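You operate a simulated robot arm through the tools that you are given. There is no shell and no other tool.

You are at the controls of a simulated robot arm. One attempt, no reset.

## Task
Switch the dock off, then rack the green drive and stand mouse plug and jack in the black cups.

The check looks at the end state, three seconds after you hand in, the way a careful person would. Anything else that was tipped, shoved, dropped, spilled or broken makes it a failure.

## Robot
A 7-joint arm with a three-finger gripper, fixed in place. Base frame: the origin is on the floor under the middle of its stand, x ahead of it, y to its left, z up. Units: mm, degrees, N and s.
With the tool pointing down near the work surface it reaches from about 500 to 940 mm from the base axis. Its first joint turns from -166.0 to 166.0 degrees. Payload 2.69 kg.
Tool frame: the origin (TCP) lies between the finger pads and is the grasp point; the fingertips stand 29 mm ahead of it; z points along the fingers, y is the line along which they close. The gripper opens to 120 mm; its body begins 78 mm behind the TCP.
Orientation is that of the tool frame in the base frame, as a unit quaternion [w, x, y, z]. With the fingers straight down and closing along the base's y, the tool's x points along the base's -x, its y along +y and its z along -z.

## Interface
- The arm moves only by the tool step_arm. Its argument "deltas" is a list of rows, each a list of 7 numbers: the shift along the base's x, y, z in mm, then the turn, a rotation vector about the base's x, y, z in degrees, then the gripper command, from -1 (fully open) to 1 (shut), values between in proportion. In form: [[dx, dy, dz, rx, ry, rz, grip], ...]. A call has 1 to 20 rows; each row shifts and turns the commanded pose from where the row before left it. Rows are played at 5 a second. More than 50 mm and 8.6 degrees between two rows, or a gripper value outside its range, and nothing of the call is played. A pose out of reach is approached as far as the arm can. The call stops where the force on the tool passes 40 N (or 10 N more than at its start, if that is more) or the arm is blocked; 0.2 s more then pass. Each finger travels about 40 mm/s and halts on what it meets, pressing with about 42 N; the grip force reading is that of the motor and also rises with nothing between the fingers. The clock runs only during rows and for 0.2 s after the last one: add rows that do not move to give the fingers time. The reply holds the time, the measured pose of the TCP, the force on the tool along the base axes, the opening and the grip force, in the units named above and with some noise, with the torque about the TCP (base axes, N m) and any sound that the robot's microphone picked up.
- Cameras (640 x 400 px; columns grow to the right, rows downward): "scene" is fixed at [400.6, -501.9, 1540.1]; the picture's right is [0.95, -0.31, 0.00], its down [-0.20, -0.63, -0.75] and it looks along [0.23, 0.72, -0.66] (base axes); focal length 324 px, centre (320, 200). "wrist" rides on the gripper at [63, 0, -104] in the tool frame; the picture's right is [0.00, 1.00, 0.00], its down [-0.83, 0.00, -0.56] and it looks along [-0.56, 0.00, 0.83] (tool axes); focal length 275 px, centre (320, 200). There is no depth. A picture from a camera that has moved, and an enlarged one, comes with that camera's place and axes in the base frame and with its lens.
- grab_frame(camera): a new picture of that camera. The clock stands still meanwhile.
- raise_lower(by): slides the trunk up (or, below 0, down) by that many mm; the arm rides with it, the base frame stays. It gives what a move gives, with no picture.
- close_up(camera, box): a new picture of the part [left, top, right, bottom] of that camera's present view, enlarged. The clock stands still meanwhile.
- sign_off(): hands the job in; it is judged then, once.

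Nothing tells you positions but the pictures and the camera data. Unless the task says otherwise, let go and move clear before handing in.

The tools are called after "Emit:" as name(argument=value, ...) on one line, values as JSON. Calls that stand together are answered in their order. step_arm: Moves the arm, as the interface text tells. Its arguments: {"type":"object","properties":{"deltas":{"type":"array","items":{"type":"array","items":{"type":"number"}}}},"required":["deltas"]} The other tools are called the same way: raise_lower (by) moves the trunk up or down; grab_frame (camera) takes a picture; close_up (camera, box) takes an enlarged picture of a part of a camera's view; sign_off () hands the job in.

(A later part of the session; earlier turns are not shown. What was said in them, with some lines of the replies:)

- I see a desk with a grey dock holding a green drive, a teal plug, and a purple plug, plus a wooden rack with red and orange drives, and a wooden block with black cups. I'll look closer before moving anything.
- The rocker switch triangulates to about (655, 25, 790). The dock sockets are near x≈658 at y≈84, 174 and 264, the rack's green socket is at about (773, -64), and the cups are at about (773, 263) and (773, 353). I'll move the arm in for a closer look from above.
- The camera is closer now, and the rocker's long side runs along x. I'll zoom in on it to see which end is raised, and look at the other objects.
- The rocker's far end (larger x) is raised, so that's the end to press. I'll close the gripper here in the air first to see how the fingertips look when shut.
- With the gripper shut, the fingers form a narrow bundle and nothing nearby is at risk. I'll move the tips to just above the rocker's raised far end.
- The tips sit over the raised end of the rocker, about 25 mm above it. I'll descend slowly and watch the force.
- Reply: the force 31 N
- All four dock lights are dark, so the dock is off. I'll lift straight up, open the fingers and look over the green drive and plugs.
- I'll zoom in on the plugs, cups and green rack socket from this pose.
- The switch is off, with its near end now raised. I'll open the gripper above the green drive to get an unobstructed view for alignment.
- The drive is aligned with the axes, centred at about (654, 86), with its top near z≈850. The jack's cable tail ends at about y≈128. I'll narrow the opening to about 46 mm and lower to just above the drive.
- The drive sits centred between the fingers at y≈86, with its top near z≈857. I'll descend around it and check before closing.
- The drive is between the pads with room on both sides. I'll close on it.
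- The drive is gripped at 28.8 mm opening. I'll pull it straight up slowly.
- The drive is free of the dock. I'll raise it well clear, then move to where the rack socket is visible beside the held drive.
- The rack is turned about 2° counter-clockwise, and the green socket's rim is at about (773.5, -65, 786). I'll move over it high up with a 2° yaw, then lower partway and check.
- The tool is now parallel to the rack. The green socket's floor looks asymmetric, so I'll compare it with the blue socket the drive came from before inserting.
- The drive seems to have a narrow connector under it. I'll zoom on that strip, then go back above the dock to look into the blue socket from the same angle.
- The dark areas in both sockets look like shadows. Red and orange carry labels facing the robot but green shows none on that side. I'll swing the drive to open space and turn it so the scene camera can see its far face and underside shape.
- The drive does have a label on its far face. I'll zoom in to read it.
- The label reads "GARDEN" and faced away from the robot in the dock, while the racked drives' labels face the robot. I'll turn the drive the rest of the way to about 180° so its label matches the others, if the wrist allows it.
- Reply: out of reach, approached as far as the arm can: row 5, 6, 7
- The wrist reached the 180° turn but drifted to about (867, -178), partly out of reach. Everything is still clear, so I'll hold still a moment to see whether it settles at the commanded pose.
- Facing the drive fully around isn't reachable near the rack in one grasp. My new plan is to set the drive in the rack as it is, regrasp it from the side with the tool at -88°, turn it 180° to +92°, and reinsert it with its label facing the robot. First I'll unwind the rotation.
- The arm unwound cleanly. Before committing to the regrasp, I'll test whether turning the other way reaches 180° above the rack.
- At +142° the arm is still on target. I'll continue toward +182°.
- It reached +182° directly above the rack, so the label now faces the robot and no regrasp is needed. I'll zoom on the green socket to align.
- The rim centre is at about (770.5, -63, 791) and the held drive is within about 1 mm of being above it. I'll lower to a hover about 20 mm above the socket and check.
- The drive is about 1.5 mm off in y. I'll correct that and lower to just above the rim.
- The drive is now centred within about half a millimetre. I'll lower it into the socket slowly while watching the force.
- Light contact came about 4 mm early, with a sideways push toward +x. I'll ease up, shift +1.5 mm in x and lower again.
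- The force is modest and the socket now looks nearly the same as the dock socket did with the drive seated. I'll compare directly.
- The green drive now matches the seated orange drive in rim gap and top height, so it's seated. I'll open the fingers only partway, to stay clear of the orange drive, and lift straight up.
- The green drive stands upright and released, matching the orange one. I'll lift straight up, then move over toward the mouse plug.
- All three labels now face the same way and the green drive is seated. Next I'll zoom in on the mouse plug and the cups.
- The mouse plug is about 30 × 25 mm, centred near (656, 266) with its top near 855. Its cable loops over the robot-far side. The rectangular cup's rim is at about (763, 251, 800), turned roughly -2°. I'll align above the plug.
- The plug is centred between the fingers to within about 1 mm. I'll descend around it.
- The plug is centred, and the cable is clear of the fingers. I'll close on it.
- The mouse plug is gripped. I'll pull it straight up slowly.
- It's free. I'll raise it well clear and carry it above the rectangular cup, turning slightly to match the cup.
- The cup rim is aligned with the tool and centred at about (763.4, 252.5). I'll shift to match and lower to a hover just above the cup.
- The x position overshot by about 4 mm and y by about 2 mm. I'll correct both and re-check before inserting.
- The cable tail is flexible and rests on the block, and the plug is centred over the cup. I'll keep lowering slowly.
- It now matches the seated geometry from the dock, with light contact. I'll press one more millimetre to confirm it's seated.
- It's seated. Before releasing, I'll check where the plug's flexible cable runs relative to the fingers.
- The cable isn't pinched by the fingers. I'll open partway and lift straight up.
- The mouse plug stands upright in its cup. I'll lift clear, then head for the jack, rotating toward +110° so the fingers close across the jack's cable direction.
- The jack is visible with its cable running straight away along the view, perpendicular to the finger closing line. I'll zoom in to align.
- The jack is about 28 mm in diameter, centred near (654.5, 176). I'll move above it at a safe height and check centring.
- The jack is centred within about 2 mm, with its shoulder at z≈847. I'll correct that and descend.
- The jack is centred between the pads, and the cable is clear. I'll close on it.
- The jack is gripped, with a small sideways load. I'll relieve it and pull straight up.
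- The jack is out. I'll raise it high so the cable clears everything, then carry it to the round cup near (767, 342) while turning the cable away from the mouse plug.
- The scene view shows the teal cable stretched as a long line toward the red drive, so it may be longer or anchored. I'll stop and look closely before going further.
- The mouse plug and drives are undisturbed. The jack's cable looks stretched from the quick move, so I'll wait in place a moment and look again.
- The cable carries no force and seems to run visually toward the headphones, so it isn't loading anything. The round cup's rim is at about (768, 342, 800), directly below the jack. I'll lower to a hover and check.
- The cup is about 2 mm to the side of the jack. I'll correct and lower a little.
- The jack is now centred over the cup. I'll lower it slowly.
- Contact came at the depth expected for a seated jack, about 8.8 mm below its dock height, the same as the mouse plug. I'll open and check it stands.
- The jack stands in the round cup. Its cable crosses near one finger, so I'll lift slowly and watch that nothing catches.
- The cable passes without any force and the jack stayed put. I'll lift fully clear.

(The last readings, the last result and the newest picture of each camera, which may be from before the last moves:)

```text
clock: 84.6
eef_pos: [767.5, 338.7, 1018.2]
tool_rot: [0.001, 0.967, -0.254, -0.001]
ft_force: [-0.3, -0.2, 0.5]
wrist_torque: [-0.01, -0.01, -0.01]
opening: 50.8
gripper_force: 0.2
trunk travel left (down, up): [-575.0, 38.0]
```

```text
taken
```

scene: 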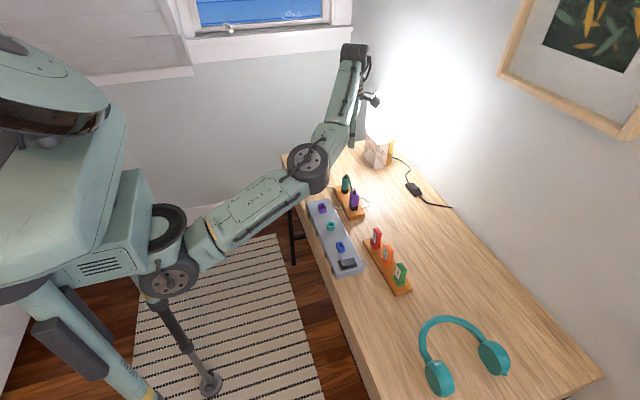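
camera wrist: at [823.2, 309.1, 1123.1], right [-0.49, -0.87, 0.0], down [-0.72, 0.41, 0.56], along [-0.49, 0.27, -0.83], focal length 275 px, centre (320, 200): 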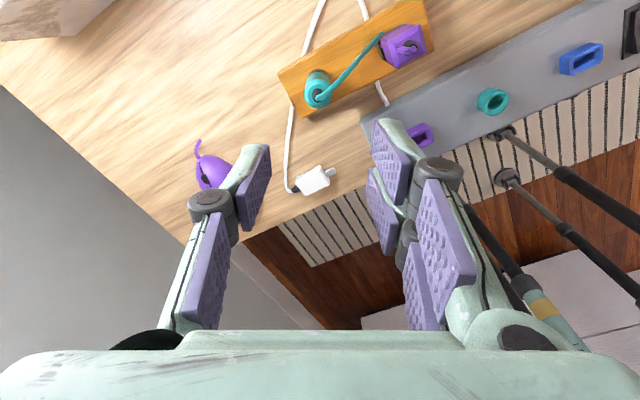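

All three items are placed. I'll back the arm off and inspect the final state.

Emit:
step_arm(deltas=[[-25, -35, 5, 0, 0, 0, 0.15], [-25, -35, 5, 0, 0, 0, 0.15], [-25, -35, 5, 0, 0, 0, 0.15], [-25, -35, 5, 0, 0, 0, 0.15], [-25, -35, 5, 0, 0, 0, 0.15], [-20, -35, 5, 0, 0, 0, 0.15], [0, 0, 0, 0, 0, 0, 0.15]])

Emit:
close_up(camera="scene", box=[290, 145, 418, 225])

Emit:
close_up(camera="scene", box=[300, 195, 428, 300])

Emit:
grab_frame(camera="scene")

```text
clock: 86.2
eef_pos: [624.1, 129.9, 1047.8]
tool_rot: [0.001, 0.967, -0.255, -0.001]
ft_force: [0.0, -0.8, 0.3]
wrist_torque: [-0.02, -0.02, -0.01]
opening: 51.2
gripper_force: 0.1
trunk travel left (down, up): [-575.0, 38.0]
```

```text
5.00 times, centred on (354, 185) of scene
camera zoom: at [400.6, -501.9, 1540.1], right [0.95, -0.31, 0.0], down [-0.2, -0.63, -0.75], along [0.23, 0.72, -0.66], focal length 1618 px, centre (150, 275)
```

zoom: 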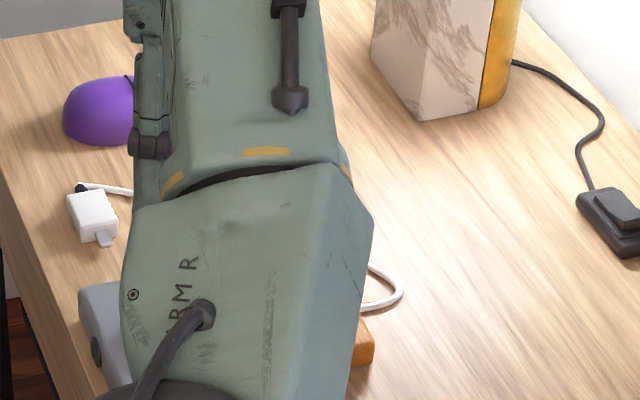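

```text
3.81 times, centred on (364, 248) of scene
camera zoom: at [400.6, -501.9, 1540.1], right [0.95, -0.31, 0.0], down [-0.2, -0.63, -0.75], along [0.23, 0.72, -0.66], focal length 1233 px, centre (152, 19)
```

zoom: 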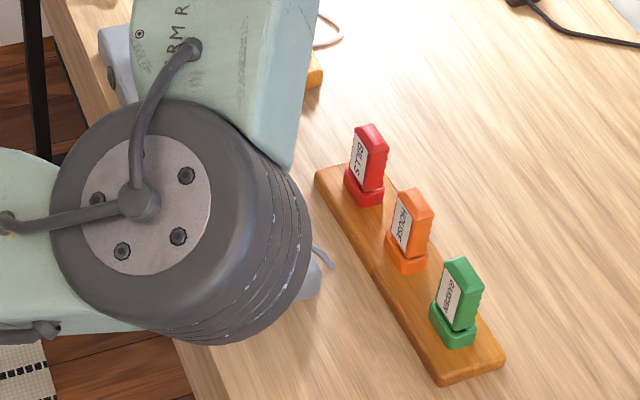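

```text
taken
```

scene: 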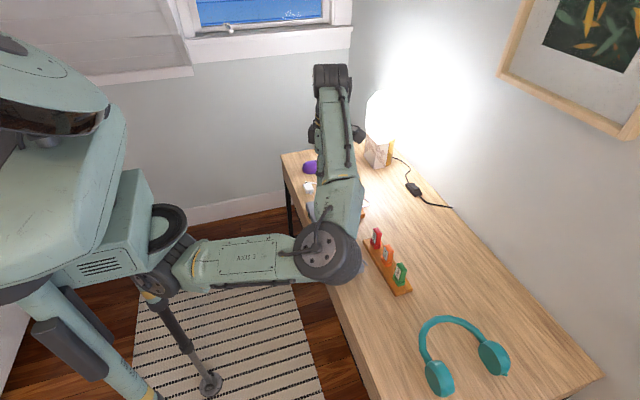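

The arm now blocks the scene view of the cups. I'll move it aside to inspect the dock and cups.

Emit:
step_arm(deltas=[[10, -45, 5, 0, 0, 0, 0.15], [10, -45, 5, 0, 0, 0, 0.15], [10, -45, 5, 0, 0, 0, 0.15], [10, -45, 5, 0, 0, 0, 0.15], [10, -45, 5, 0, 0, 0, 0.15], [10, -45, 5, 0, 0, 0, 0.15], [10, -40, 0, 0, 0, 0, 0.15], [0, 0, 0, 0, 0, 0, 0.15]])

Emit:
grab_frame(camera="scene")

Emit:
close_up(camera="scene", box=[290, 145, 418, 225])

Emit:
close_up(camera="scene", box=[296, 200, 424, 280])

```text
clock: 88.0
eef_pos: [693.9, -179.4, 1077.9]
tool_rot: [0.001, 0.967, -0.254, 0.0]
ft_force: [0.5, 0.9, -0.8]
wrist_torque: [-0.03, 0.01, 0.0]
opening: 51.1
gripper_force: 0.0
trunk travel left (down, up): [-575.0, 38.0]
```

```text
taken
```

scene: 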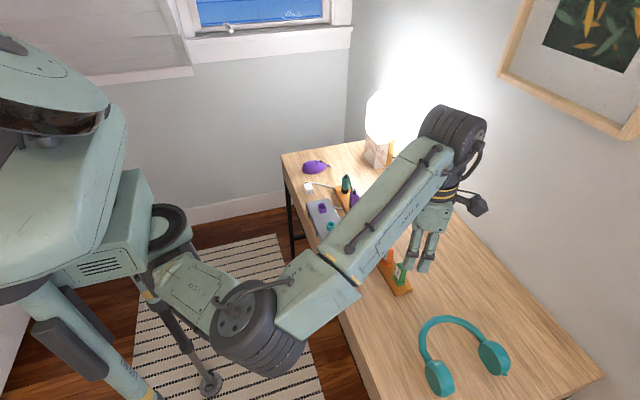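

```text
5.00 times, centred on (354, 185) of scene
camera zoom: at [400.6, -501.9, 1540.1], right [0.95, -0.31, 0.0], down [-0.2, -0.63, -0.75], along [0.23, 0.72, -0.66], focal length 1618 px, centre (150, 275)
```

zoom: 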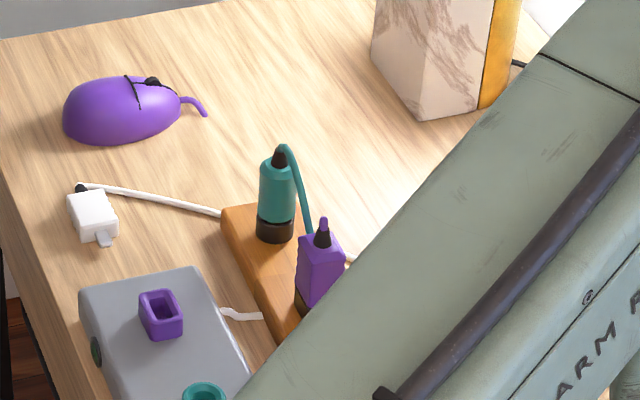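

```text
5.00 times, centred on (360, 240) of scene
camera zoom: at [400.6, -501.9, 1540.1], right [0.95, -0.31, 0.0], down [-0.2, -0.63, -0.75], along [0.23, 0.72, -0.66], focal length 1618 px, centre (120, 0)
```

zoom: 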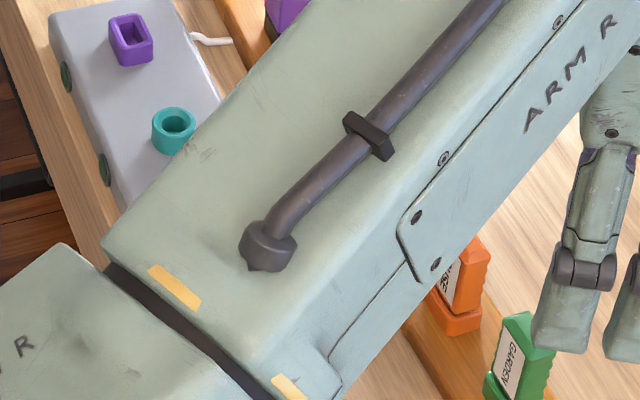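

The jack and mouse plug both stand upright in the black cups. I'll do a final check of the dock switch and rack with the wrist camera.

Emit:
grab_frame(camera="wrist")

Emit:
close_up(camera="wrist", box=[0, 0, 320, 200])

```text
taken
camera wrist: at [749.3, -209.4, 1182.7], right [-0.49, -0.87, 0.0], down [-0.72, 0.41, 0.56], along [-0.49, 0.27, -0.83], focal length 275 px, centre (320, 200)
```

wrist: 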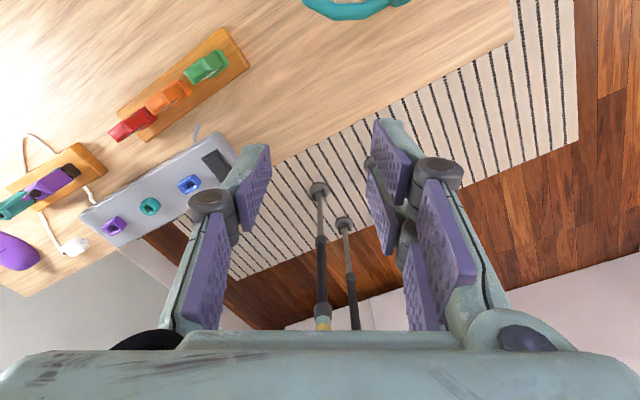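

```text
2.00 times, centred on (160, 100) of wrist
camera zoom: at [749.3, -209.4, 1182.7], right [-0.49, -0.87, 0.0], down [-0.72, 0.41, 0.56], along [-0.49, 0.27, -0.83], focal length 551 px, centre (640, 400)
```

zoom: 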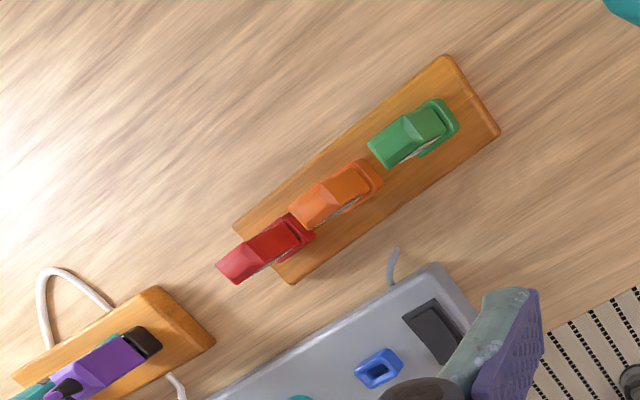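

The dock is off with its sockets empty, and the green drive sits in its rack slot with its label matching the others. The mouse plug and jack stand in the black cups, nothing else has moved, and the gripper is clear, so I'm handing in.

Emit:
sign_off()

```text
The job is handed in.
```

The job is handed in, and in the last camera views every part of it looked done:

- **Dock:** it is switched off. All four lights went dark when I pressed the rocker, before I unplugged anything.
- **Green drive:** it is seated in the green rack slot. I turned it 180° so its "GARDEN" label faces the robot like "BILLS" and "HOUSE".
- **Mouse plug:** it stands upright in the rectangular black cup.
- **Jack:** it stands upright in the round black cup. Its cable runs close to the mouse plug, but neither piece moved when I let go.

I saw nothing else tipped or moved, and the gripper is empty and clear of the desk items. The check's result has not come back to me.
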